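You operate a simulated robot arm through the tools that you are given. There is no shell and no other tool. Be economical: measure what you need, move in short steps, check, and stop when the job is done.

The job below is to be done with a simulated two-armed robot. You get a single attempt, and the scene is never put back.

TASK
Pick up the medium ink roller from the top of the sleeve table with one hand, pass it to the other hand and put it on the right half of the shelf under the pack bench.

Only the result counts: the job must be done as asked and must still hold three seconds after the hand-in. Knocking over, shifting, dropping, spilling or breaking anything else fails it.

THE ROBOT
Two 7-joint arms with three-finger grippers on one trunk, on a base that drives. Base frame: it is fixed to the floor where the robot stands at the start and does not move with it; the origin is under the middle of the robot, x ahead of it, y to its left, z up; the surface under the hand at the start is at about z = 850. Units: mm, rad, N and s.
The left shoulder is at the start at [30, 124, 1158], the right one opposite. With the tool pointing down near the work surface each hand reaches from about 100 to 760 mm from the robot's upright axis, wherever it stands, measured 20 degrees to its own side. Places, roughly: right half of the shelf under the pack bench [3600, 2700, 200]. Payload 2.2 kg a hand.
Tool frame (each hand has its own): the origin (TCP) lies between the finger pads and is the grasp point; the fingertips stand 28 mm ahead of it; z points along the fingers, y is the line along which they close. The gripper opens to 102 mm. The gripper's body begins 71 mm behind the TCP.
Orientation is that of the tool frame in the base frame, as a unit quaternion [x, y, z, w]. With the fingers straight down and closing along the base's y, the tool's x points along the base's -x, its y along +y and its z along -z.

THE INTERFACE
- The arms move only by the tool step_arm. It takes "left_increments", "right_increments" or both (then of equal length, played together; a hand with none holds still); each is a list of rows, each a list of 7 numbers: the shift along the tool's x, y, z in mm, then the turn, a rotation vector about the tool's x, y, z in degrees, then the finger opening in mm, from 0 to 102. In form: [[tx, ty, tz, rx, ry, rz, hand], ...]. A call has 1 to 8 rows; each row is the pose to reach, as a shift and turn from the pose commanded when the call began, along the tool's axes at that moment. A row lasts 0.2 s, in which the tool goes at most 50 mm and 0.15 rad; a call with a longer step from one row to the next is refused whole, and so is a gripper value outside its range. A pose out of reach is approached as far as the arm can. The call stops where the force on the tool passes 40 N (or 10 N more than at its start, if that is more) or the arm is blocked; 0.2 s more then pass. Each finger halts on what it meets, pressing with about 39 N; the grip force reading is that of the motor and also rises with nothing between the fingers. The clock runs only during rows and for 0.2 s after the last one: add rows that repeat a pose to give the fingers time. The reply holds the time, the measured pose of the TCP, the force on the tool along the base axes, the opening and the grip force, in the units named above and with some noise, with the torque about the TCP (base axes, N m) and any sound that the robot's microphone picked up.
- Cameras (640 x 400 px; columns grow to the right, rows downward): "scene" is now at [40, 17.4, 1864.7]; the picture's right is [0.24, -0.97, 0.00], its down [-0.80, -0.20, -0.56] and it looks along [0.54, 0.14, -0.83] (base axes); focal length 282 px, centre (320, 200). "left" rides on the left gripper at [72, 38, -86] in its tool frame; the picture's right is [-0.47, 0.89, 0.00], its down [-0.60, -0.32, -0.73] and it looks along [-0.65, -0.34, 0.68] (tool axes); focal length 256 px, centre (320, 200). "right" rides on the right gripper at [69, 44, -86] in its tool frame; the picture's right is [-0.53, 0.85, 0.00], its down [-0.58, -0.36, -0.73] and it looks along [-0.62, -0.39, 0.68] (tool axes); focal length 256 px, centre (320, 200). There is no depth. A picture from a camera that has moved, and an enlarged one, comes with that camera's place and axes in the base frame and with its lens.
- grab_frame(camera): a new picture of that camera. The clock stands still meanwhile.
- slide_trunk(by): slides the trunk up (or, below 0, down) by that many mm; the arms and the scene camera ride with it, the base frame stays. It gives what a move gives, with no picture.
- base_move(legs): drives the robot by 1 to 6 legs, each [ahead, left, turn to the left] in mm, mm and rad, along the robot's own axes; the way and the turn of a leg run together, so that a leg with both is an arc; at most 1500 mm and 3.142 rad a leg. The arms and the cameras ride along, it lands a little off, and it stops where it bumps. It gives what a move gives.
- turn_head(pan, tilt): turns the head with the scene camera to pan (to the left, within 2.496 rad either way) and tilt (down, from -0.506 to 1.204), counted from straight ahead of the robot. It gives what a move gives.
- enlarge(camera, box): a new picture of the part [left, top, right, bottom] of that camera's present view, enlarged. The clock stands still meanwhile.
- close_job(): hands the job in; it is judged then, once.

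Work in short steps. Places have to be worked out from the pictures, the camera data and where the tool is seen: move nearer, look again, correct. Check each grasp and each placing, and mend what went wrong. You have 120 turns and 88 pictures in all, those below and enlarged ones among them. Open the grippers and draw the arms clear of the work before you hand the job in, unless the task says otherwise; then end with one line.

The tools are called as name(argument=value, ...) on one line, values as JSON. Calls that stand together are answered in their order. step_arm: Moves the arms, as the interface text tells. Its arguments: {"type":"object","properties":{"left_increments":{"type":"array"},"right_increments":{"type":"array"}},"required":[]} The other tools are called the same way: slide_trunk (by) slides the trunk up or down; base_move (legs) drives the base; turn_head (pan, tilt) turns the head that bears the scene camera; grab_frame (camera) takes a picture; enlarge (camera, box) takes an enlarged picture of a part of a camera's view; close_job () hands the job in.

At the start:

```text
t: 0.0
left_ee_pos: [609.3, 227.4, 1222.5]
left_tool_rot: [0.001, 1.0, 0.0, 0.0]
left_ft_force: [0.3, 0.5, -0.4]
left_wrist_torque: [0.02, 0.0, -0.01]
left_opening: 101.8
left_grip_force: 0.0
right_ee_pos: [386.1, -160.8, 1158.2]
right_tool_rot: [0.001, 1.0, -0.001, 0.0]
right_ft_force: [0.7, 0.9, 0.6]
right_wrist_torque: [0.02, 0.01, -0.01]
right_opening: 102.0
right_grip_force: 0.1
trunk travel left (down, up): [-400.0, 140.0]
robot x, y, heading: [-0.4, -1.3, 0.002]
head pan, tilt: [0.244, 0.976]
```

scene: 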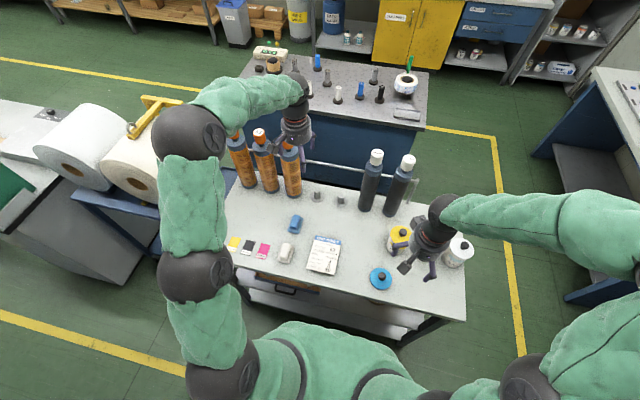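
right: 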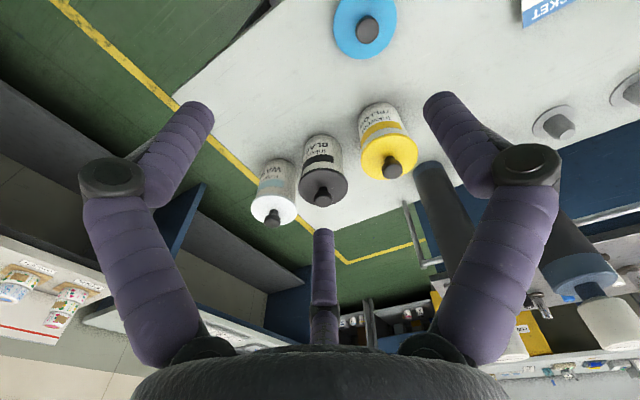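
left: 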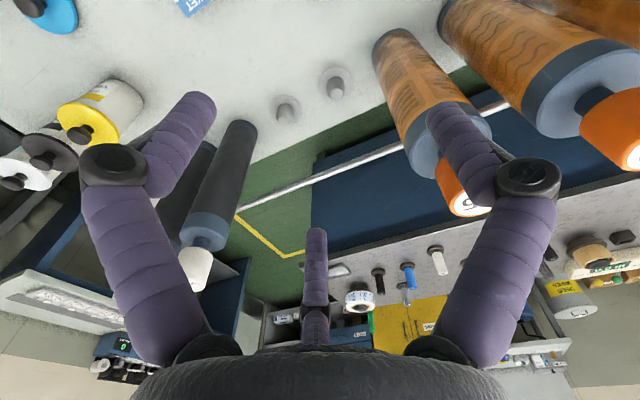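

I begin by enlarging the view of the near table to identify the rollers.

enlarge(camera="scene", box=[200, 110, 480, 310])

enlarge(camera="scene", box=[230, 20, 450, 150])

```text
2.00 times, centred on (340, 210) of scene
camera zoom: at [40.0, 17.4, 1864.7], right [0.24, -0.97, 0.0], down [-0.8, -0.2, -0.56], along [0.54, 0.14, -0.83], focal length 563 px, centre (280, 180)
```

zoom: 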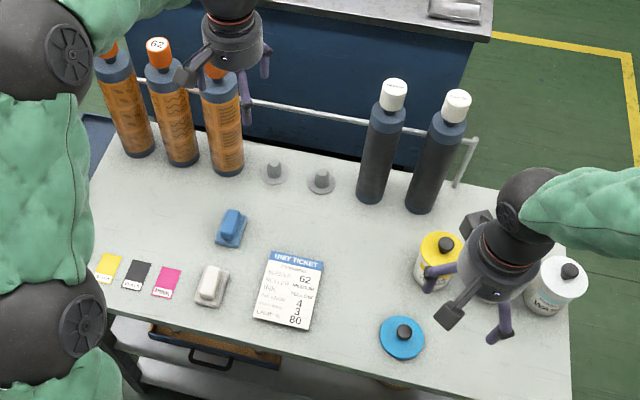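

```text
2.91 times, centred on (340, 85) of scene
camera zoom: at [40.0, 17.4, 1864.7], right [0.24, -0.97, 0.0], down [-0.8, -0.2, -0.56], along [0.54, 0.14, -0.83], focal length 819 px, centre (262, 534)
```

zoom: 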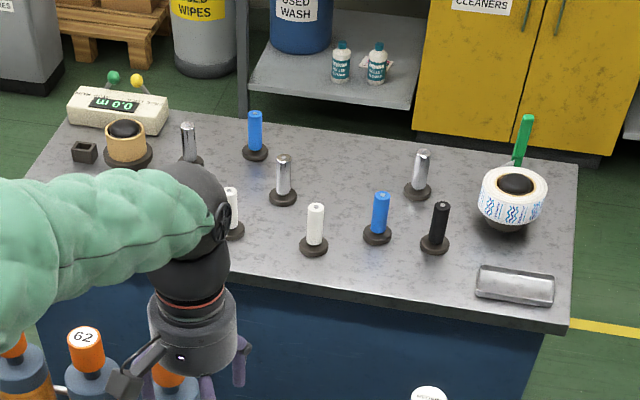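

Dark rollers with white caps look like ink rollers; I read the caps and ticket.

enlarge(camera="scene", box=[350, 140, 430, 190])

enlarge(camera="scene", box=[300, 230, 350, 280])

```text
8.00 times, centred on (390, 165) of scene
camera zoom: at [40.0, 17.4, 1864.7], right [0.24, -0.97, 0.0], down [-0.8, -0.2, -0.56], along [0.54, 0.14, -0.83], focal length 2253 px, centre (-240, 480)
```

zoom: 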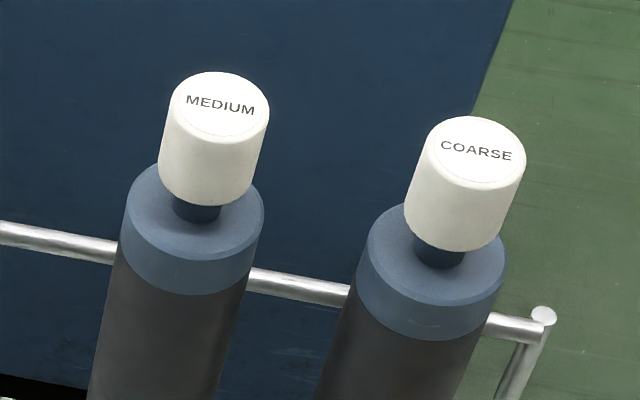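

```text
8.00 times, centred on (325, 255) of scene
camera zoom: at [40.0, 17.4, 1864.7], right [0.24, -0.97, 0.0], down [-0.8, -0.2, -0.56], along [0.54, 0.14, -0.83], focal length 2253 px, centre (280, -240)
```

zoom: 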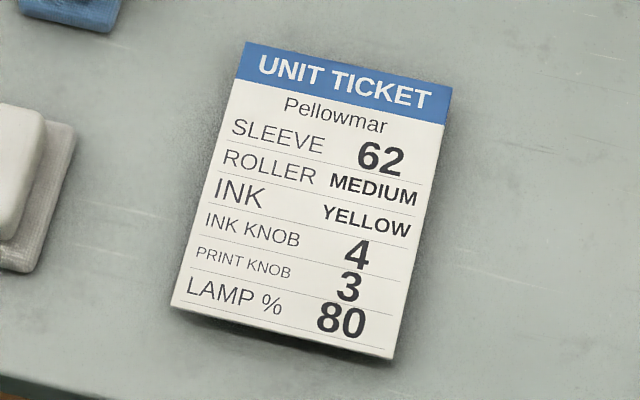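

MEDIUM is the left dark roller at about (730, -10), cap top ≈1165. Next I look toward the pack bench at (3600, 2700).

turn_head(pan=0.64, tilt=0.3)

grab_frame(camera="scene")

```text
t: 1.1
left_ee_pos: [609.9, 228.1, 1223.4]
left_tool_rot: [0.0, 1.0, 0.0, 0.0]
left_ft_force: [-0.8, 0.4, -0.1]
left_wrist_torque: [0.01, -0.01, 0.0]
left_opening: 101.9
left_grip_force: 0.1
right_ee_pos: [386.5, -160.8, 1158.2]
right_tool_rot: [0.001, 1.0, 0.0, 0.0]
right_ft_force: [-0.2, 0.2, 0.4]
right_wrist_torque: [0.03, 0.0, 0.04]
right_opening: 102.2
right_grip_force: 0.0
trunk travel left (down, up): [-400.0, 140.0]
robot x, y, heading: [2.4, 1.6, 0.001]
head pan, tilt: [0.641, 0.3]
```

```text
80 pictures are left
camera scene: at [45.9, 55.9, 1922.4], right [0.6, -0.8, 0.0], down [-0.24, -0.18, -0.95], along [0.77, 0.57, -0.3], focal length 282 px, centre (320, 200)
```

scene: 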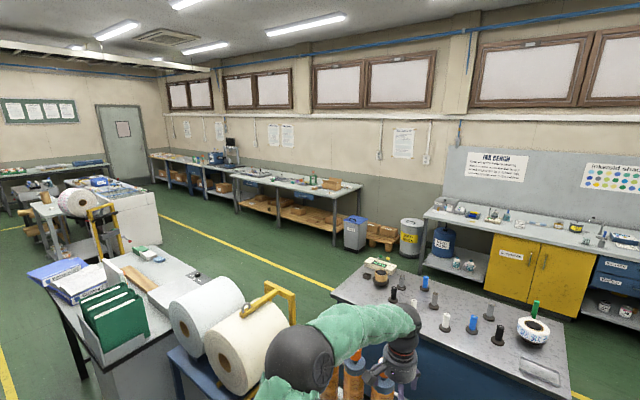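

The bench with the wooden shelf is ahead-left; I enlarge it.

enlarge(camera="scene", box=[140, 140, 380, 270])

enlarge(camera="scene", box=[225, 165, 375, 250])

```text
2.67 times, centred on (260, 205) of scene
camera zoom: at [45.9, 55.9, 1922.4], right [0.6, -0.8, 0.0], down [-0.24, -0.18, -0.95], along [0.77, 0.57, -0.3], focal length 751 px, centre (480, 187)
```

zoom: 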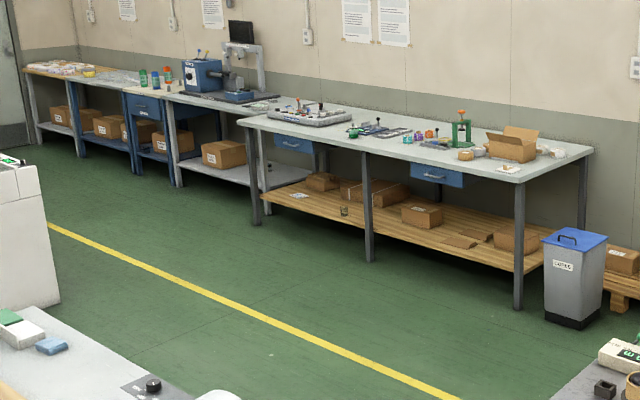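

```text
4.27 times, centred on (300, 208) of scene
camera zoom: at [45.9, 55.9, 1922.4], right [0.6, -0.8, 0.0], down [-0.24, -0.18, -0.95], along [0.77, 0.57, -0.3], focal length 1202 px, centre (405, 168)
```

zoom: 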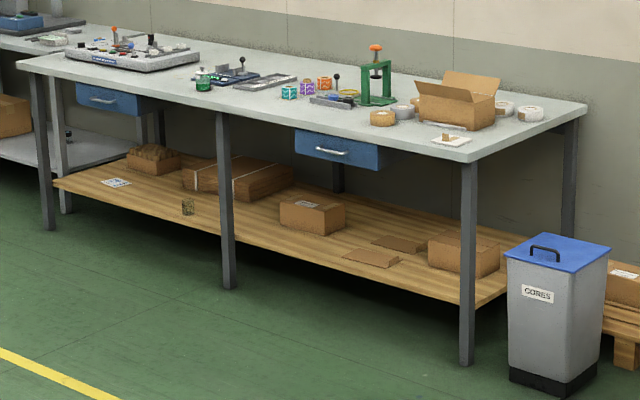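

The pack bench runs along y at x≈3260–3950, y from 2200 to 4550, its shelf has free space at the front; the roller can stand there upright. Plan: right hand takes the cap from above, the left takes the body horizontally, then I drive round. First raise the right hand and move near the cap.

step_arm(right_increments=[[0, 0, -48, 0, 0, 0, 80], [0, 0, -96, 0, 0, 0, 80], [-35, 25, -100, 0, 0, 0, 80], [-70, 50, -100, 0, 0, 0, 80], [-105, 75, -100, 0, 0, 0, 80], [-140, 100, -100, 0, 0, 0, 80], [-175, 125, -100, 0, 0, 0, 80], [-210, 150, -100, 0, 0, 0, 80]])

turn_head(pan=0.0, tilt=0.9)

grab_frame(camera="right")

grab_frame(camera="scene")

```text
t: 2.9
left_ee_pos: [611.0, 228.4, 1221.5]
left_tool_rot: [0.001, 1.0, -0.002, 0.0]
left_ft_force: [0.1, 0.8, 0.0]
left_wrist_torque: [-0.01, 0.02, -0.02]
left_opening: 101.9
left_grip_force: 0.1
right_ee_pos: [601.7, -10.7, 1254.7]
right_tool_rot: [0.0, 1.0, -0.001, 0.0]
right_ft_force: [0.7, -0.3, 0.3]
right_wrist_torque: [-0.05, 0.05, 0.01]
right_opening: 80.0
right_grip_force: 0.1
trunk travel left (down, up): [-400.0, 140.0]
robot x, y, heading: [2.1, 1.3, 0.001]
head pan, tilt: [0.641, 0.3]
```

```text
t: 3.9
left_ee_pos: [610.2, 226.6, 1223.4]
left_tool_rot: [0.0, 1.0, 0.0, 0.0]
left_ft_force: [0.0, 0.4, -0.5]
left_wrist_torque: [0.01, -0.01, 0.01]
left_opening: 102.0
left_grip_force: 0.1
right_ee_pos: [598.4, -11.0, 1256.0]
right_tool_rot: [0.0, 1.0, 0.0, 0.0]
right_ft_force: [-0.3, 0.1, -0.3]
right_wrist_torque: [-0.01, 0.03, -0.03]
right_opening: 80.4
right_grip_force: 0.1
trunk travel left (down, up): [-400.0, 140.0]
robot x, y, heading: [-1.4, -0.6, 0.003]
head pan, tilt: [0.0, 0.901]
```

```text
77 pictures are left
camera right: at [529.6, 31.9, 1342.0], right [0.53, 0.85, 0.0], down [0.58, -0.36, 0.73], along [0.62, -0.39, -0.68], focal length 256 px, centre (320, 200)
```

right: 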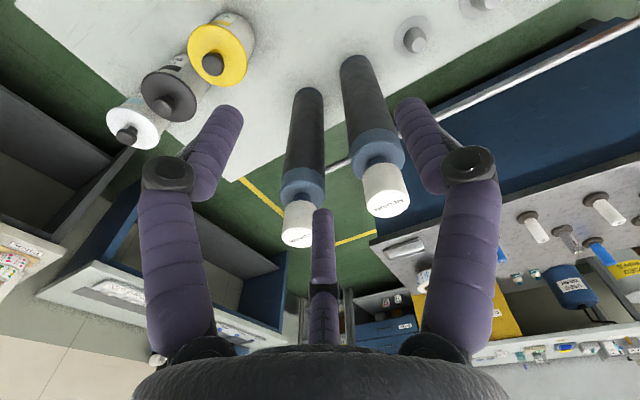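

```text
76 pictures are left
camera scene: at [46.9, 0.5, 1870.2], right [0.0, -1.0, 0.0], down [-0.78, 0.0, -0.62], along [0.62, 0.0, -0.78], focal length 282 px, centre (320, 200)
```

scene: 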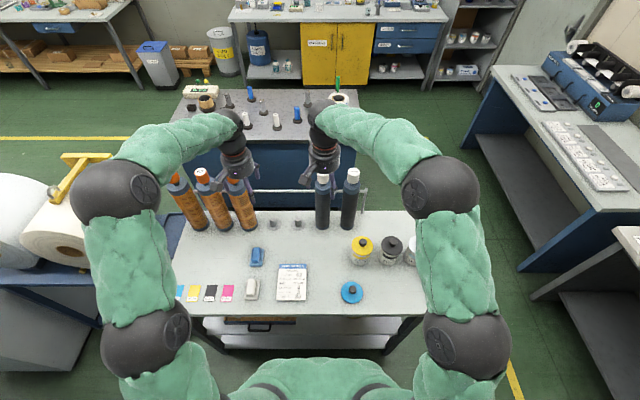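

Triangulating both views gives the cap top at about (728, -11, 1168). I move above it at z 1240 and check.

step_arm(right_increments=[[-45, 0, 4, 0, 0, 0, 80], [-90, 0, 8, 0, 0, 0, 80], [-129, 0, 14, 0, 0, 0, 80], [-129, 0, 14, 0, 0, 0, 80]])

grab_frame(camera="right")

grab_frame(camera="left")

```text
t: 4.9
left_ee_pos: [609.7, 226.6, 1223.4]
left_tool_rot: [0.0, 1.0, 0.0, 0.0]
left_ft_force: [1.0, 0.1, -0.6]
left_wrist_torque: [0.0, -0.01, -0.01]
left_opening: 102.2
left_grip_force: 0.1
right_ee_pos: [717.1, -11.9, 1241.7]
right_tool_rot: [0.001, 1.0, 0.0, 0.001]
right_ft_force: [0.3, 0.2, 0.0]
right_wrist_torque: [0.02, -0.02, 0.01]
right_opening: 80.3
right_grip_force: 0.0
right hand out of reach, approached as far as the arm can: row 3, 4
trunk travel left (down, up): [-400.0, 140.0]
robot x, y, heading: [-4.0, -0.8, 0.001]
head pan, tilt: [0.0, 0.901]
```

```text
75 pictures are left
camera right: at [648.5, 31.1, 1328.4], right [0.53, 0.85, 0.0], down [0.58, -0.36, 0.73], along [0.62, -0.39, -0.68], focal length 256 px, centre (320, 200)
```

right: 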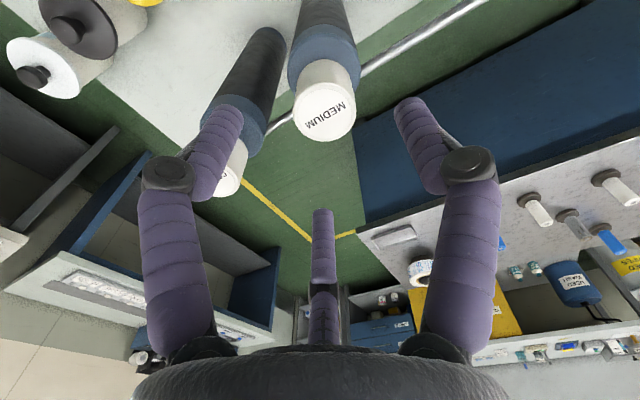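

```text
74 pictures are left
camera left: at [535.7, 263.6, 1309.1], right [0.47, 0.89, 0.0], down [0.6, -0.32, 0.73], along [0.65, -0.34, -0.68], focal length 256 px, centre (320, 200)
```

left: 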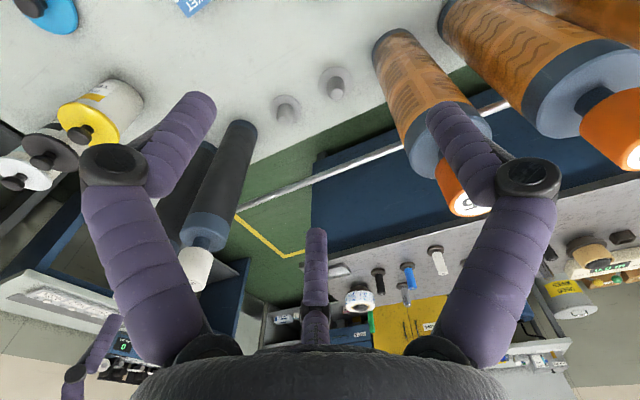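

The cap centre is near (724, -11). The camera shows finger geometry I need to understand, so I look at the hand from the head camera.

enlarge(camera="scene", box=[270, 100, 390, 240])

enlarge(camera="scene", box=[190, 100, 290, 220])

```text
2.86 times, centred on (330, 170) of scene
camera zoom: at [46.1, 0.0, 1870.2], right [0.0, -1.0, 0.0], down [-0.78, 0.0, -0.62], along [0.62, 0.0, -0.78], focal length 805 px, centre (291, 286)
```

zoom: 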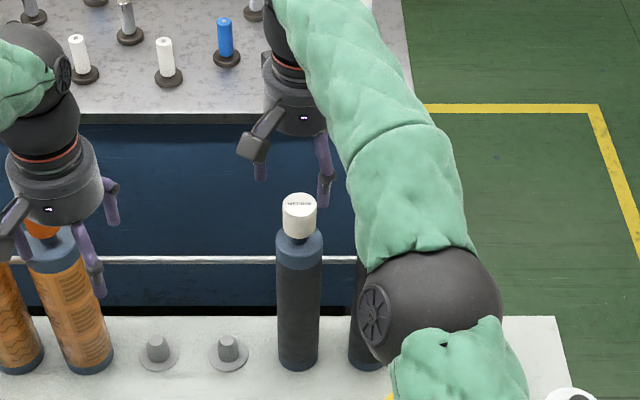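

```text
3.33 times, centred on (240, 160) of scene
camera zoom: at [46.1, 0.0, 1870.2], right [0.0, -1.0, 0.0], down [-0.78, 0.0, -0.62], along [0.62, 0.0, -0.78], focal length 939 px, centre (587, 333)
```

zoom: 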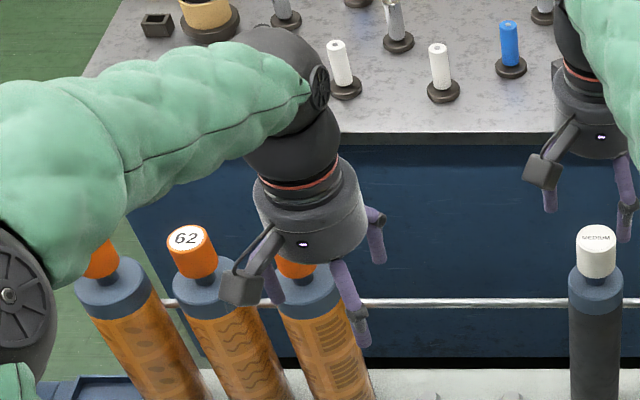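

The hand seems to have more visible digits than described, so I test by closing the left hand partly and looking through its camera.

step_arm(left_increments=[[0, 0, 0, 0, 0, 0, 20], [0, 0, 0, 0, 0, 0, 20], [0, 0, 0, 0, 0, 0, 20]])

grab_frame(camera="left")

enlarge(camera="scene", box=[190, 100, 290, 220])

```text
t: 5.7
left_ee_pos: [610.4, 227.8, 1223.1]
left_tool_rot: [0.001, 1.0, -0.001, 0.0]
left_ft_force: [0.9, -0.1, 0.0]
left_wrist_torque: [-0.01, -0.02, -0.01]
left_opening: 20.1
left_grip_force: 0.0
right_ee_pos: [716.7, -10.7, 1243.1]
right_tool_rot: [0.0, 1.0, -0.001, 0.0]
right_ft_force: [0.4, 0.4, -1.0]
right_wrist_torque: [-0.02, -0.01, -0.02]
right_opening: 80.1
right_grip_force: 0.0
trunk travel left (down, up): [-400.0, 140.0]
robot x, y, heading: [-1.7, -0.7, -0.008]
head pan, tilt: [0.0, 0.901]
```

```text
71 pictures are left
camera left: at [536.2, 263.9, 1308.8], right [0.47, 0.89, 0.0], down [0.6, -0.32, 0.73], along [0.65, -0.34, -0.68], focal length 256 px, centre (320, 200)
```

left: 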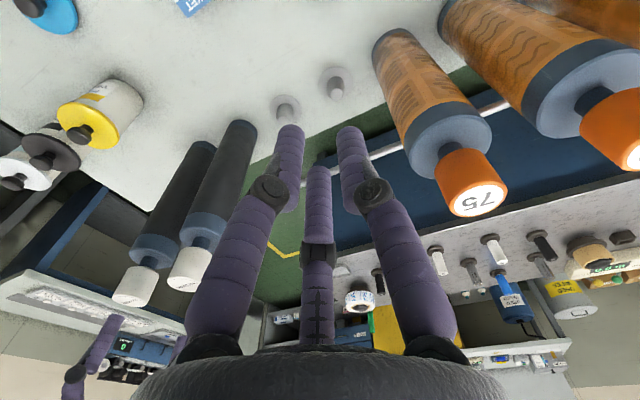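

```text
3.33 times, centred on (240, 160) of scene
camera zoom: at [46.9, 0.4, 1870.2], right [0.0, -1.0, 0.0], down [-0.78, 0.0, -0.62], along [0.62, 0.0, -0.78], focal length 939 px, centre (587, 333)
```

zoom: 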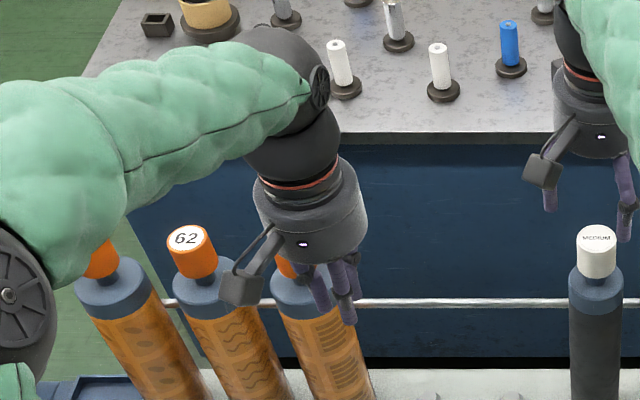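

It is a centric-closing hand, so I just need to centre the objects. I raise the trunk 80 mm to gain forward reach, then correct.

slide_trunk(by=80)

step_arm(right_increments=[[0, 0, 40, 0, 0, 0, 80], [0, 0, 80, 0, 0, 0, 80], [0, 0, 80, 0, 0, 0, 80]])

grab_frame(camera="right")

```text
t: 6.8
left_ee_pos: [609.6, 227.2, 1301.9]
left_tool_rot: [0.0, 1.0, 0.0, 0.0]
left_ft_force: [0.0, -0.3, -0.2]
left_wrist_torque: [-0.06, 0.0, -0.01]
left_opening: 20.2
left_grip_force: 0.2
right_ee_pos: [717.8, -11.6, 1322.8]
right_tool_rot: [0.0, 1.0, 0.001, 0.0]
right_ft_force: [-0.1, 0.8, 0.4]
right_wrist_torque: [-0.01, 0.02, 0.0]
right_opening: 80.2
right_grip_force: 0.0
trunk travel left (down, up): [-480.0, 60.0]
robot x, y, heading: [2.5, 3.0, -0.007]
head pan, tilt: [0.0, 0.901]
```

```text
t: 7.7
left_ee_pos: [609.9, 227.2, 1303.7]
left_tool_rot: [0.0, 1.0, 0.0, 0.0]
left_ft_force: [0.2, 0.3, 0.1]
left_wrist_torque: [-0.01, -0.02, -0.01]
left_opening: 20.0
left_grip_force: 0.1
right_ee_pos: [716.4, -11.7, 1241.2]
right_tool_rot: [-0.001, 1.0, 0.0, -0.001]
right_ft_force: [-0.4, -0.9, 1.3]
right_wrist_torque: [0.02, -0.01, -0.01]
right_opening: 79.9
right_grip_force: 0.2
trunk travel left (down, up): [-480.0, 60.0]
robot x, y, heading: [-0.2, 6.2, 0.001]
head pan, tilt: [0.0, 0.901]
```

```text
69 pictures are left
camera right: at [647.7, 31.4, 1327.0], right [0.53, 0.85, 0.0], down [0.58, -0.36, 0.73], along [0.62, -0.39, -0.68], focal length 256 px, centre (320, 200)
```

right: 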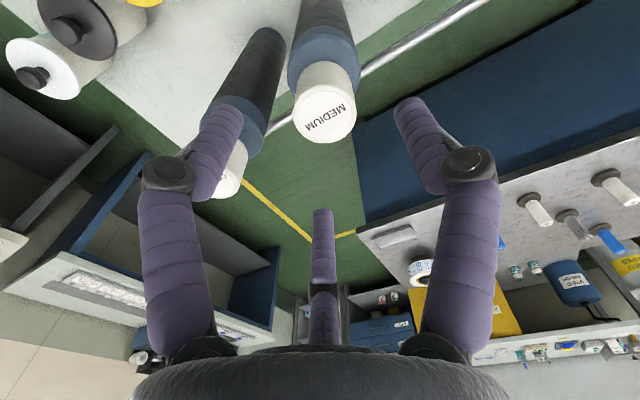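

Projected against the TCP axis, the cap is only ~3 mm off in x and y. I descend to z≈1155 with that correction.

step_arm(right_increments=[[-3, 3, 20, 0, 0, 0, 80], [-3, 3, 45, 0, 0, 0, 80], [-3, 3, 60, 0, 0, 0, 80], [-3, 3, 60, 0, 0, 0, 80]])

grab_frame(camera="right")

enlarge(camera="scene", box=[270, 120, 390, 240])

```text
t: 8.7
left_ee_pos: [609.1, 226.9, 1302.8]
left_tool_rot: [0.0, 1.0, 0.0, 0.0]
left_ft_force: [-0.1, 0.3, 0.3]
left_wrist_torque: [0.0, 0.03, 0.01]
left_opening: 19.8
left_grip_force: 0.0
right_ee_pos: [722.6, -7.9, 1180.6]
right_tool_rot: [-0.001, 1.0, -0.001, 0.0]
right_ft_force: [-0.4, -0.2, 0.3]
right_wrist_torque: [0.0, 0.0, 0.0]
right_opening: 79.9
right_grip_force: 0.0
trunk travel left (down, up): [-480.0, 60.0]
robot x, y, heading: [-1.3, 0.9, -0.003]
head pan, tilt: [0.0, 0.901]
```

```text
68 pictures are left
camera right: at [653.0, 35.5, 1266.9], right [0.53, 0.85, 0.0], down [0.58, -0.36, 0.73], along [0.62, -0.39, -0.68], focal length 256 px, centre (320, 200)
```

right: 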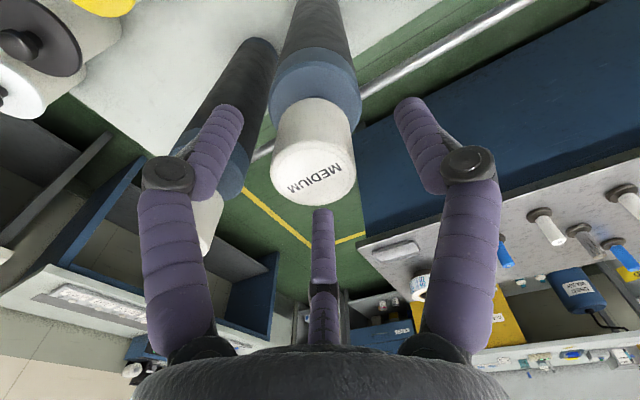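

```text
3.33 times, centred on (330, 180) of scene
camera zoom: at [46.4, 0.2, 1950.2], right [0.0, -1.0, 0.0], down [-0.78, 0.0, -0.62], along [0.62, 0.0, -0.78], focal length 939 px, centre (287, 267)
```

zoom: 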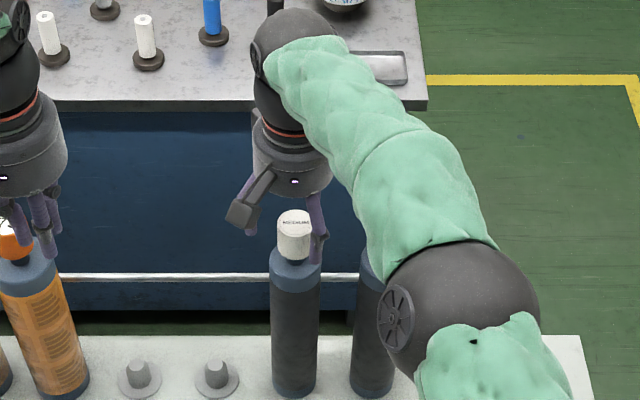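

Cap is centred within 2–3 mm. I descend to z≈1157 and close on the cap.

step_arm(right_increments=[[-1, -2, 12, 0, 0, 0, 80], [-1, -2, 23, 0, 0, 0, 80], [-1, -2, 23, 0, 0, 0, 50], [-1, -2, 23, 0, 0, 0, 20], [-1, -2, 23, 0, 0, 0, 20], [-1, -2, 23, 0, 0, 0, 20]])

grab_frame(camera="right")

```text
t: 10.1
left_ee_pos: [609.9, 225.6, 1303.3]
left_tool_rot: [0.0, 1.0, 0.0, 0.0]
left_ft_force: [0.2, 0.5, -1.1]
left_wrist_torque: [-0.02, 0.0, 0.03]
left_opening: 19.9
left_grip_force: 0.1
right_ee_pos: [722.7, -10.0, 1158.1]
right_tool_rot: [0.0, 1.0, 0.0, 0.001]
right_ft_force: [-0.1, 0.3, 0.6]
right_wrist_torque: [-0.1, -0.19, -0.04]
right_opening: 39.8
right_grip_force: 38.8
trunk travel left (down, up): [-480.0, 60.0]
robot x, y, heading: [-3.7, 0.1, -0.002]
head pan, tilt: [0.0, 0.901]
```

```text
66 pictures are left
camera right: at [653.0, 32.5, 1244.9], right [0.53, 0.85, 0.0], down [0.58, -0.36, 0.73], along [0.62, -0.39, -0.68], focal length 256 px, centre (320, 200)
```

right: 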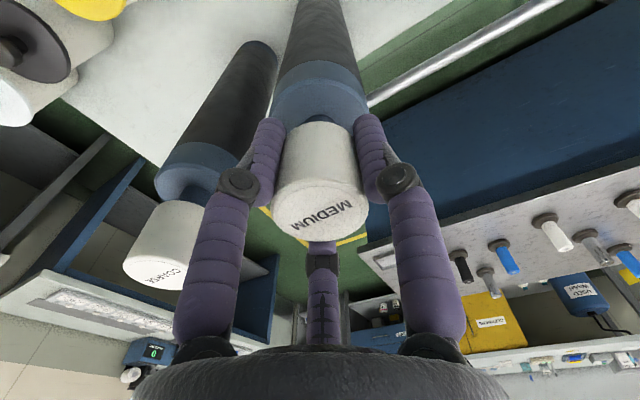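

Cap gripped at 39.8 mm. I lift straight up with the trunk (vertical motion) by 50 mm first.

slide_trunk(by=50)

grab_frame(camera="right")

enlarge(camera="scene", box=[270, 140, 390, 260])

```text
t: 11.0
left_ee_pos: [610.2, 226.6, 1352.9]
left_tool_rot: [0.0, 1.0, 0.0, -0.001]
left_ft_force: [0.2, 0.1, -0.3]
left_wrist_torque: [0.01, 0.06, 0.0]
left_opening: 19.9
left_grip_force: 0.0
right_ee_pos: [722.2, -10.3, 1207.4]
right_tool_rot: [0.0, 1.0, 0.0, -0.001]
right_ft_force: [0.1, 0.0, -5.4]
right_wrist_torque: [0.0, 0.0, 0.03]
right_opening: 39.6
right_grip_force: 39.1
trunk travel left (down, up): [-530.0, 10.0]
robot x, y, heading: [-0.8, -0.9, -0.001]
head pan, tilt: [0.0, 0.901]
```

```text
65 pictures are left
camera right: at [653.5, 32.8, 1293.7], right [0.53, 0.85, 0.0], down [0.58, -0.36, 0.73], along [0.62, -0.39, -0.68], focal length 256 px, centre (320, 200)
```

right: 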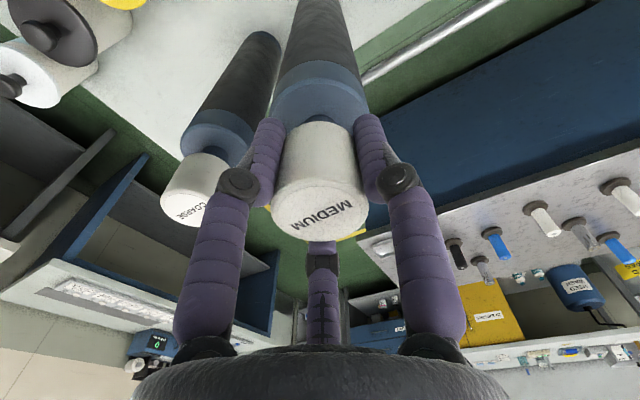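

```text
3.33 times, centred on (330, 200) of scene
camera zoom: at [47.8, 0.3, 2000.0], right [0.0, -1.0, 0.0], down [-0.78, 0.0, -0.62], along [0.62, 0.0, -0.78], focal length 939 px, centre (287, 200)
```

zoom: 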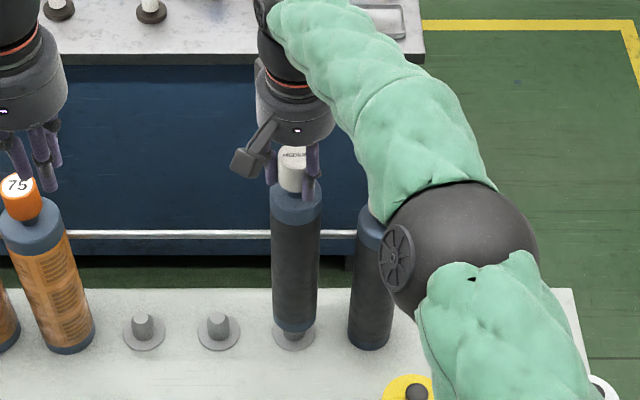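

The roller (≈0.55 kg) is off its peg's foot. I lift another 95 mm and draw it back to x≈560 for the handover.

step_arm(right_increments=[[0, 0, -30, 0, 0, 0, 20], [0, 0, -60, 0, 0, 0, 20], [5, 0, -93, 0, 0, 0, 20], [40, 3, -93, 0, 0, 0, 20], [80, 5, -93, 0, 0, 0, 20], [120, 8, -93, 0, 0, 0, 20], [162, 10, -93, 0, 0, 0, 20]], left_increments=[[0, 0, 0, 0, 0, 0, 90], [20, 15, 0, 0, 0, 0, 90], [50, 25, 0, 0, 0, 0, 90], [90, 40, 0, 0, 0, 0, 90], [130, 55, 0, 0, 0, 0, 90], [170, 70, 0, 0, 0, 0, 90], [200, 80, 0, 0, 0, 0, 90]])

grab_frame(camera="scene")

```text
t: 12.6
left_ee_pos: [405.8, 306.4, 1353.5]
left_tool_rot: [0.0, 1.0, 0.0, 0.0]
left_ft_force: [-0.5, 0.0, 1.1]
left_wrist_torque: [0.03, -0.05, 0.0]
left_opening: 90.1
left_grip_force: 0.0
right_ee_pos: [556.7, -0.7, 1305.1]
right_tool_rot: [0.001, 1.0, 0.001, 0.002]
right_ft_force: [-1.2, -0.3, -4.9]
right_wrist_torque: [0.01, -0.02, 0.0]
right_opening: 39.9
right_grip_force: 39.2
trunk travel left (down, up): [-530.0, 10.0]
robot x, y, heading: [0.4, 0.5, -0.004]
head pan, tilt: [0.0, 0.901]
```

```text
63 pictures are left
camera scene: at [41.8, 0.2, 2000.3], right [0.0, -1.0, 0.0], down [-0.78, 0.0, -0.62], along [0.62, 0.0, -0.78], focal length 282 px, centre (320, 200)
```

scene: 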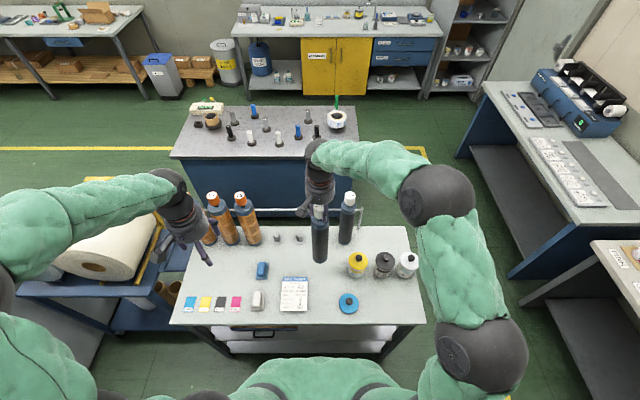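

The roller is held free over the table. I pitch the left tool toward horizontal (pointing +x) while lowering it.

step_arm(left_increments=[[0, 0, 15, 0, -8.4, 0, 90], [0, 0, 30, 0, -16.8, 0, 90], [0, 0, 45, 0, -25.2, 0, 90], [0, 0, 60, 0, -33.6, 0, 90], [0, 0, 75, 0, -42, 0, 90], [0, 0, 90, 0, -50.4, 0, 90], [0, 0, 105, 0, -58.8, 0, 90], [0, 0, 120, 0, -67.2, 0, 90]])

grab_frame(camera="scene")

```text
t: 14.4
left_ee_pos: [410.3, 309.0, 1232.8]
left_tool_rot: [-0.001, 0.833, 0.0, 0.553]
left_ft_force: [-0.3, 0.9, -0.1]
left_wrist_torque: [0.0, -0.01, -0.02]
left_opening: 90.0
left_grip_force: 0.1
right_ee_pos: [561.9, 0.5, 1302.3]
right_tool_rot: [0.0, 1.0, 0.0, -0.001]
right_ft_force: [-0.4, 1.5, -4.3]
right_wrist_torque: [0.02, -0.02, 0.01]
right_opening: 39.5
right_grip_force: 39.1
trunk travel left (down, up): [-530.0, 10.0]
robot x, y, heading: [1.3, 1.1, -0.006]
head pan, tilt: [0.0, 0.901]
```

```text
62 pictures are left
camera scene: at [48.6, 1.6, 2000.1], right [0.0, -1.0, 0.0], down [-0.78, 0.0, -0.62], along [0.62, 0.0, -0.78], focal length 282 px, centre (320, 200)
```

scene: 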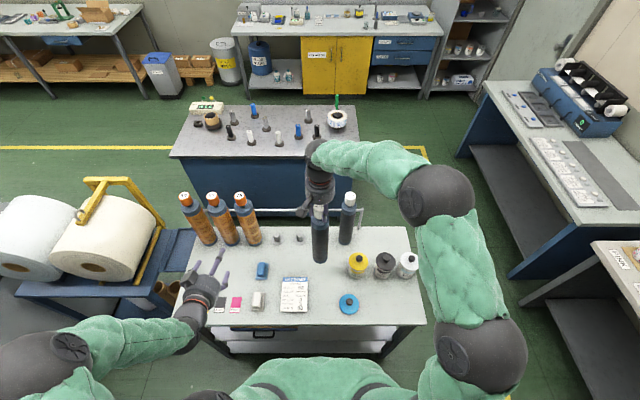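

The left hand is comfortable at 23° below horizontal; I keep that pitch. Next move it in line with the roller at y≈0, 130 mm short of it, z≈1165.

step_arm(left_increments=[[7.4, -44, 6.2, 0, 0, 0, 95], [14.9, -88, 12.5, 0, 0, 0, 95], [22.3, -132, 18.7, 0, 0, 0, 95], [29.8, -176, 25, 0, 0, 0, 95], [37.2, -220, 31.2, 0, 0, 0, 95], [44.7, -264, 37.5, 0, 0, 0, 95], [52.1, -308, 43.7, 0, 0, 0, 95], [52.1, -308, 43.7, 0, 0, 0, 95]])

grab_frame(camera="left")

grab_frame(camera="scene")

```text
t: 16.2
left_ee_pos: [431.3, -0.1, 1168.5]
left_tool_rot: [0.0, 0.833, -0.001, 0.554]
left_ft_force: [0.4, 0.2, -0.9]
left_wrist_torque: [-0.03, 0.04, -0.03]
left_opening: 95.0
left_grip_force: 0.0
right_ee_pos: [559.6, 0.0, 1302.4]
right_tool_rot: [0.0, 1.0, 0.0, 0.0]
right_ft_force: [0.3, 1.0, -3.9]
right_wrist_torque: [-0.02, -0.01, -0.03]
right_opening: 39.6
right_grip_force: 38.7
trunk travel left (down, up): [-530.0, 10.0]
robot x, y, heading: [0.8, -0.9, -0.004]
head pan, tilt: [0.0, 0.901]
```

```text
61 pictures are left
camera left: at [322.6, 36.6, 1134.7], right [0.18, 0.89, 0.43], down [-0.44, -0.32, 0.84], along [0.88, -0.34, 0.33], focal length 256 px, centre (320, 200)
```

left: 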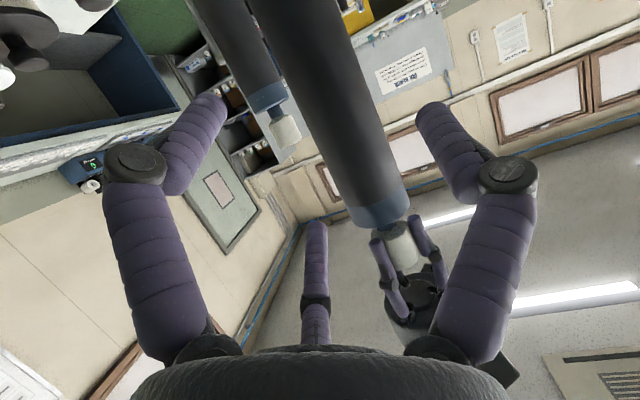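

```text
60 pictures are left
camera scene: at [46.3, 1.9, 2000.2], right [0.0, -1.0, 0.0], down [-0.78, 0.0, -0.62], along [0.62, 0.0, -0.78], focal length 282 px, centre (320, 200)
```

scene: 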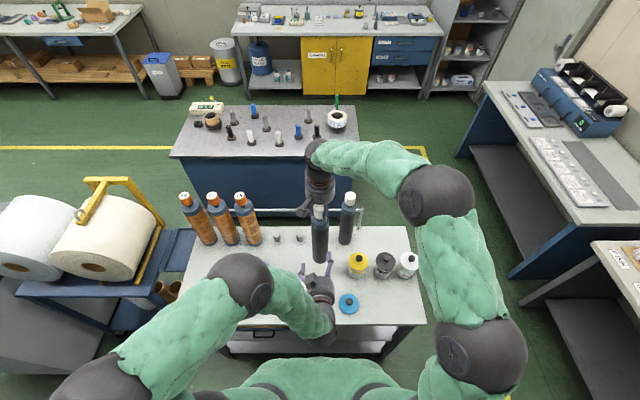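

Roller lies straight ahead of the left hand. Advance 129 mm in x so that the body sits at the TCP.

step_arm(left_increments=[[-11, 0, 30, 0, 0, 0, 95], [-22, 0, 60, 0, 0, 0, 95], [-33, 0, 90, 0, 0, 0, 95], [-44.7, 0, 121, 0, 0, 0, 95], [-44.7, 0, 121, 0, 0, 0, 95]])

grab_frame(camera="left")

grab_frame(camera="right")

```text
t: 17.4
left_ee_pos: [561.4, -2.4, 1163.4]
left_tool_rot: [0.001, 0.833, -0.001, 0.553]
left_ft_force: [-1.6, -16.7, -3.8]
left_wrist_torque: [0.93, 0.08, 0.05]
left_opening: 100.3
left_grip_force: 1.7
right_ee_pos: [557.9, 0.8, 1303.3]
right_tool_rot: [0.0, 1.0, 0.001, -0.002]
right_ft_force: [0.2, 17.1, 0.1]
right_wrist_torque: [1.36, -0.22, 0.06]
right_opening: 42.1
right_grip_force: 38.7
trunk travel left (down, up): [-530.0, 10.0]
robot x, y, heading: [2.1, 0.9, 0.001]
head pan, tilt: [0.0, 0.901]
```

```text
59 pictures are left
camera left: at [452.1, 34.8, 1129.7], right [0.18, 0.89, 0.43], down [-0.44, -0.32, 0.84], along [0.88, -0.34, 0.33], focal length 256 px, centre (320, 200)
```

left: 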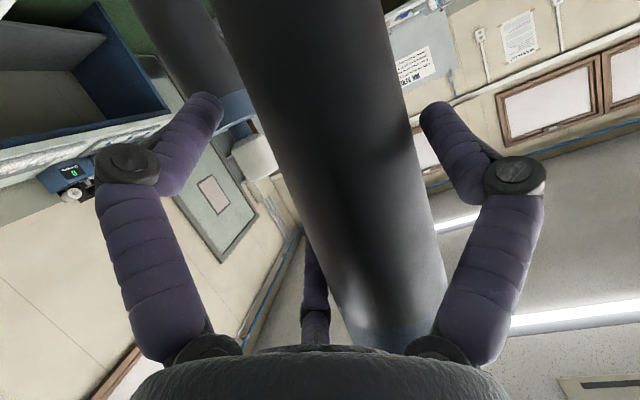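

```text
58 pictures are left
camera right: at [489.2, 43.8, 1389.2], right [0.53, 0.85, 0.0], down [0.58, -0.37, 0.73], along [0.62, -0.39, -0.68], focal length 256 px, centre (320, 200)
```

right: 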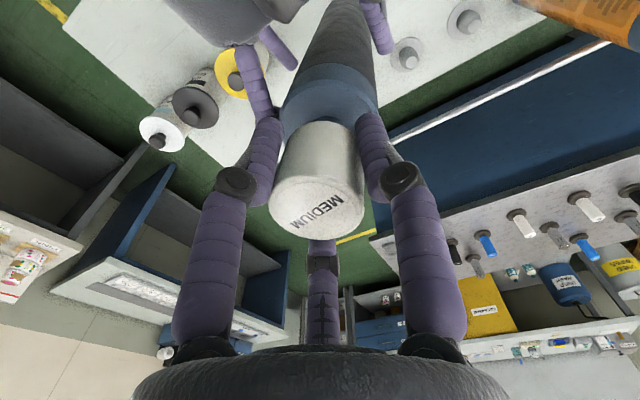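

Lateral contact shows (left −17 N in y): the hand's digit at −y leans on the roller, which should lie ~+10 mm in tool y. I shift the left hand −11 mm in y with fingers fully open.

step_arm(left_increments=[[0, -4, 0, 0, 0, 0, 101], [0, -8, 0, 0, 0, 0, 101], [0, -11, 0, 0, 0, 0, 101], [0, -11, 0, 0, 0, 0, 101]])

grab_frame(camera="left")

```text
t: 18.4
left_ee_pos: [559.7, -12.4, 1162.5]
left_tool_rot: [-0.001, 0.833, 0.001, 0.553]
left_ft_force: [-0.9, 3.1, 1.8]
left_wrist_torque: [0.15, -0.01, 0.12]
left_opening: 102.1
left_grip_force: 0.6
right_ee_pos: [559.4, 0.4, 1301.3]
right_tool_rot: [0.0, 1.0, -0.001, -0.001]
right_ft_force: [-0.5, -3.4, -6.8]
right_wrist_torque: [-0.55, -0.06, -0.09]
right_opening: 41.9
right_grip_force: 39.0
trunk travel left (down, up): [-530.0, 10.0]
robot x, y, heading: [3.5, 2.7, -0.003]
head pan, tilt: [0.0, 0.901]
```

```text
57 pictures are left
camera left: at [451.2, 24.6, 1129.2], right [0.18, 0.89, 0.43], down [-0.44, -0.32, 0.84], along [0.88, -0.34, 0.33], focal length 256 px, centre (320, 200)
```

left: 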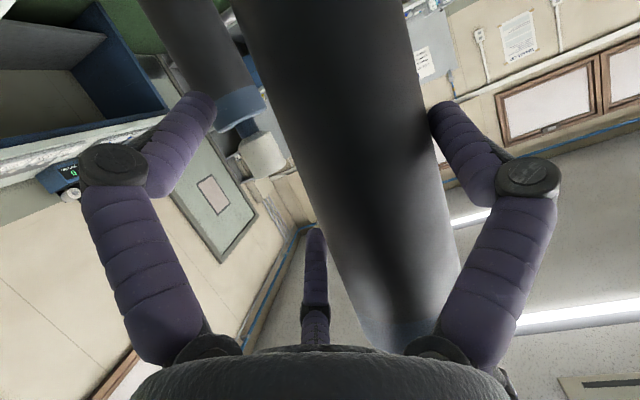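

Forces nearly vanished. Now close the left hand on the body.

step_arm(left_increments=[[0, 0, 0, 0, 0, 0, 85], [0, 0, 0, 0, 0, 0, 70], [0, 0, 0, 0, 0, 0, 50], [0, 0, 0, 0, 0, 0, 40], [0, 0, 0, 0, 0, 0, 40]])

grab_frame(camera="left")

```text
t: 19.6
left_ee_pos: [558.6, -13.3, 1162.7]
left_tool_rot: [0.001, 0.834, 0.0, 0.552]
left_ft_force: [-11.3, -6.5, 1.2]
left_wrist_torque: [1.23, -0.37, 0.4]
left_opening: 81.1
left_grip_force: 38.8
right_ee_pos: [562.6, -0.4, 1302.8]
right_tool_rot: [0.0, 1.0, 0.002, 0.0]
right_ft_force: [10.7, 6.4, -5.4]
right_wrist_torque: [-0.27, -1.22, -0.19]
right_opening: 40.0
right_grip_force: 39.3
trunk travel left (down, up): [-530.0, 10.0]
robot x, y, heading: [0.6, 0.5, 0.0]
head pan, tilt: [0.0, 0.901]
```

```text
56 pictures are left
camera left: at [450.2, 24.1, 1128.5], right [0.18, 0.88, 0.43], down [-0.44, -0.32, 0.84], along [0.88, -0.34, 0.33], focal length 256 px, centre (320, 200)
```

left: 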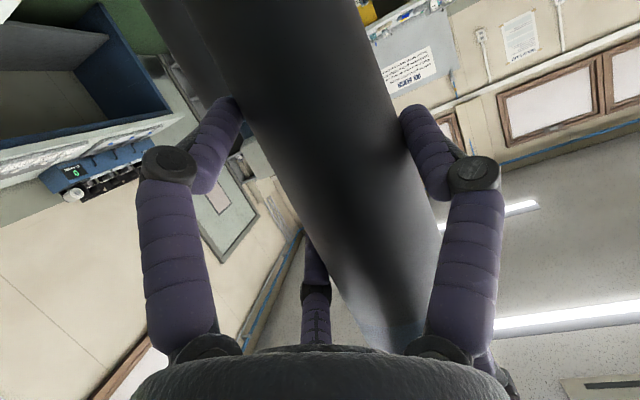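

The grip pushes the roller away (+11 N in x), meaning the fingers aren't deep enough or the tilt makes it uneven. I reopen, level the tool to horizontal, go 14 mm deeper and close again.

step_arm(left_increments=[[0, 0, 0, 0, 0, 0, 101], [0, 0, 0, 0, 0, 0, 101], [0, 0, 0, 0, -7.5, 0, 101], [0, 0, 0, 0, -15, 0, 101], [0, 0, 0, 0, -22.5, 0, 101], [-5.5, 0, 13, 0, -22.5, 0, 101], [-5.5, 0, 13, 0, -22.5, 0, 101]])

grab_frame(camera="left")

```text
t: 21.2
left_ee_pos: [571.8, -11.5, 1161.8]
left_tool_rot: [0.0, 0.709, -0.001, 0.705]
left_ft_force: [-0.3, 1.3, -0.6]
left_wrist_torque: [0.0, -0.02, 0.01]
left_opening: 100.4
left_grip_force: 0.1
right_ee_pos: [560.1, 0.1, 1301.8]
right_tool_rot: [-0.001, 1.0, 0.0, 0.0]
right_ft_force: [0.4, 0.6, -5.1]
right_wrist_torque: [0.0, 0.02, 0.01]
right_opening: 40.0
right_grip_force: 39.3
trunk travel left (down, up): [-530.0, 10.0]
robot x, y, heading: [-1.3, 2.7, 0.003]
head pan, tilt: [0.0, 0.901]
```

```text
55 pictures are left
camera left: at [484.5, 24.6, 1090.4], right [0.0, 0.89, 0.46], down [-0.73, -0.32, 0.61], along [0.69, -0.34, 0.64], focal length 256 px, centre (320, 200)
```

left: 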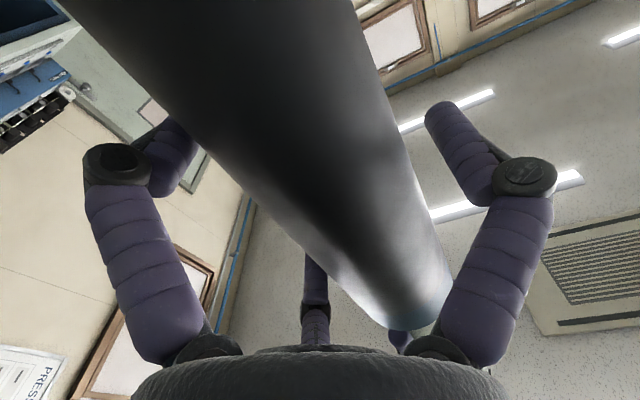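

No contact now, roller sits well inside the hand. Close gradually.

step_arm(left_increments=[[0, 0, 0, 0, 0, 0, 90], [0, 0, 0, 0, 0, 0, 75], [0, 0, 0, 0, 0, 0, 60], [0, 0, 0, 0, 0, 0, 45], [0, 0, 0, 0, 0, 0, 45]])

grab_frame(camera="left")

```text
t: 22.4
left_ee_pos: [571.6, -12.4, 1161.8]
left_tool_rot: [0.0, 0.709, 0.0, 0.705]
left_ft_force: [-7.8, -6.7, -2.3]
left_wrist_torque: [-0.95, 0.07, -0.02]
left_opening: 82.3
left_grip_force: 39.1
right_ee_pos: [561.6, 0.3, 1302.8]
right_tool_rot: [0.001, 1.0, 0.001, 0.002]
right_ft_force: [7.4, 7.9, 1.2]
right_wrist_torque: [1.9, -1.09, 0.18]
right_opening: 40.3
right_grip_force: 39.5
trunk travel left (down, up): [-530.0, 10.0]
robot x, y, heading: [-0.3, -1.7, 0.0]
head pan, tilt: [0.0, 0.901]
```

```text
54 pictures are left
camera left: at [483.6, 24.6, 1089.5], right [0.0, 0.89, 0.46], down [-0.73, -0.32, 0.61], along [0.69, -0.34, 0.64], focal length 256 px, centre (320, 200)
```

left: 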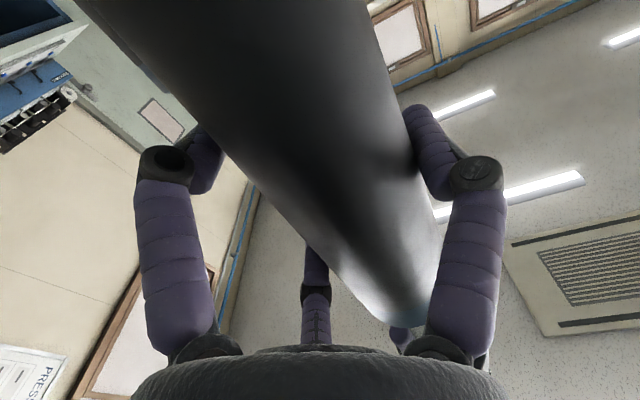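

Gripped at 82 mm; some prestress remains between hands. I ease the left hand 3 mm back and 3 mm to −y to relieve it and read the forces.

step_arm(left_increments=[[0, -2, -2, 0, 0, 0, 45], [0, -3, -4, 0, 0, 0, 45], [0, -3, -4, 0, 0, 0, 45]])

```text
t: 23.2
left_ee_pos: [567.6, -13.2, 1160.2]
left_tool_rot: [-0.002, 0.71, 0.001, 0.704]
left_ft_force: [12.6, 9.2, -17.6]
left_wrist_torque: [-2.19, 1.19, -0.43]
left_opening: 82.0
left_grip_force: 38.8
right_ee_pos: [560.5, -0.4, 1301.5]
right_tool_rot: [0.0, 1.0, -0.001, -0.002]
right_ft_force: [-14.0, -9.9, 17.2]
right_wrist_torque: [0.6, 0.42, 0.19]
right_opening: 40.1
right_grip_force: 38.9
trunk travel left (down, up): [-530.0, 10.0]
robot x, y, heading: [1.4, -0.8, -0.002]
head pan, tilt: [0.0, 0.901]
```

The grip is stiff and does not slip, so this was only elastic prestress. I return half way, then open the right hand.

step_arm(left_increments=[[1, 1.5, 2, 0, 0, 0, 45], [1, 1.5, 2, 0, 0, 0, 45]])

step_arm(right_increments=[[0, 0, 0, 0, 0, 0, 55], [0, 0, 0, 0, 0, 0, 80], [0, 0, 0, 0, 0, 0, 90], [0, 0, 0, 0, 0, 0, 90]])

grab_frame(camera="right")

```text
t: 23.8
left_ee_pos: [570.8, -13.4, 1161.5]
left_tool_rot: [0.0, 0.709, -0.001, 0.705]
left_ft_force: [0.0, 11.7, -8.7]
left_wrist_torque: [-1.58, 0.33, 0.11]
left_opening: 82.3
left_grip_force: 39.1
right_ee_pos: [560.5, -0.2, 1303.0]
right_tool_rot: [-0.001, 1.0, -0.001, 0.001]
right_ft_force: [-0.3, -11.4, 8.1]
right_wrist_torque: [-0.11, -0.43, -0.23]
right_opening: 39.9
right_grip_force: 38.9
trunk travel left (down, up): [-530.0, 10.0]
robot x, y, heading: [2.1, 3.4, 0.001]
head pan, tilt: [0.0, 0.901]
```

```text
t: 24.8
left_ee_pos: [569.7, -12.0, 1160.8]
left_tool_rot: [-0.001, 0.709, 0.0, 0.705]
left_ft_force: [0.2, -0.9, -4.0]
left_wrist_torque: [-0.06, 0.0, -0.03]
left_opening: 82.2
left_grip_force: 39.3
right_ee_pos: [560.0, 0.3, 1300.7]
right_tool_rot: [-0.001, 1.0, 0.0, 0.0]
right_ft_force: [0.6, 0.6, 0.2]
right_wrist_torque: [0.01, 0.02, 0.02]
right_opening: 89.8
right_grip_force: 0.1
trunk travel left (down, up): [-530.0, 10.0]
robot x, y, heading: [3.9, -0.5, 0.003]
head pan, tilt: [0.0, 0.901]
```

```text
53 pictures are left
camera right: at [490.9, 42.7, 1388.9], right [0.53, 0.85, 0.0], down [0.58, -0.36, 0.73], along [0.62, -0.39, -0.68], focal length 256 px, centre (320, 200)
```

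right: 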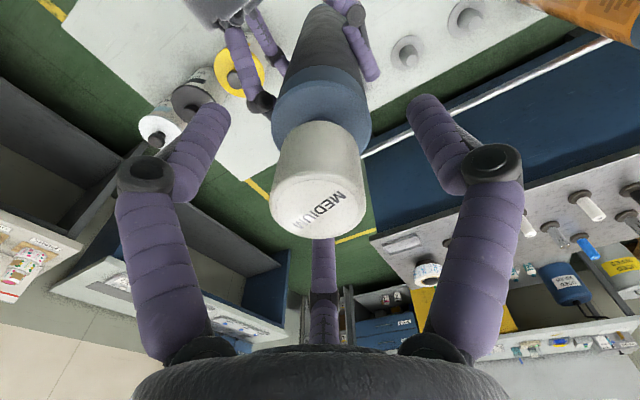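

The left hand alone carries the roller (−4 N weight). I lift the right hand off and draw it aside.

step_arm(right_increments=[[0, 0, -40, 0, 0, 0, 90], [0, 0, -80, 0, 0, 0, 90], [20, -40, -85, 0, 0, 0, 90], [50, -80, -85, 0, 0, 0, 90], [80, -120, -85, 0, 0, 0, 90], [110, -155, -85, 0, 0, 0, 60], [140, -185, -70, 0, 0, 0, 60], [170, -210, -50, 0, 0, 0, 60]])

turn_head(pan=-1.3, tilt=0.6)

grab_frame(camera="scene")

```text
t: 26.6
left_ee_pos: [569.7, -14.0, 1161.6]
left_tool_rot: [0.0, 0.71, 0.0, 0.705]
left_ft_force: [-0.3, -0.5, -5.5]
left_wrist_torque: [-0.03, 0.0, 0.02]
left_opening: 81.7
left_grip_force: 39.1
right_ee_pos: [390.1, -210.9, 1351.6]
right_tool_rot: [0.0, 1.0, 0.002, -0.001]
right_ft_force: [-0.3, 0.7, 0.1]
right_wrist_torque: [0.02, 0.01, -0.03]
right_opening: 60.0
right_grip_force: 0.1
trunk travel left (down, up): [-530.0, 10.0]
robot x, y, heading: [-0.3, 3.4, -0.003]
head pan, tilt: [0.0, 0.901]
```

```text
t: 28.0
left_ee_pos: [571.5, -12.9, 1160.6]
left_tool_rot: [-0.001, 0.709, 0.001, 0.705]
left_ft_force: [0.2, -0.2, -4.1]
left_wrist_torque: [-0.07, -0.02, 0.02]
left_opening: 81.9
left_grip_force: 38.6
right_ee_pos: [390.9, -210.0, 1351.5]
right_tool_rot: [0.0, 1.0, 0.0, 0.0]
right_ft_force: [-0.4, 0.0, -1.5]
right_wrist_torque: [0.0, -0.03, 0.0]
right_opening: 59.8
right_grip_force: 0.1
trunk travel left (down, up): [-530.0, 10.0]
robot x, y, heading: [-0.2, -0.3, -0.003]
head pan, tilt: [-1.3, 0.6]
```

```text
52 pictures are left
camera scene: at [-5.0, -85.2, 2024.9], right [-0.96, -0.27, 0.0], down [-0.15, 0.54, -0.82], along [0.22, -0.79, -0.57], focal length 282 px, centre (320, 200)
```

scene: 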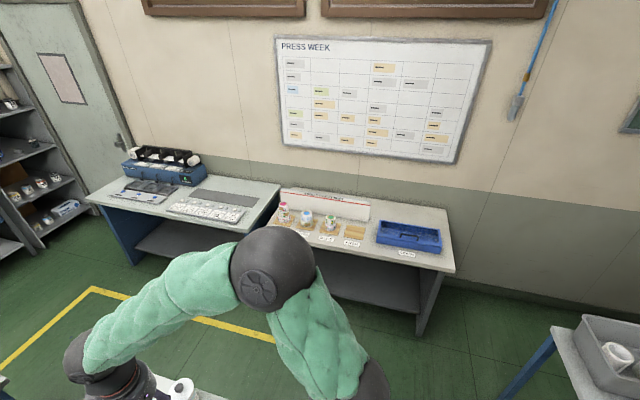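

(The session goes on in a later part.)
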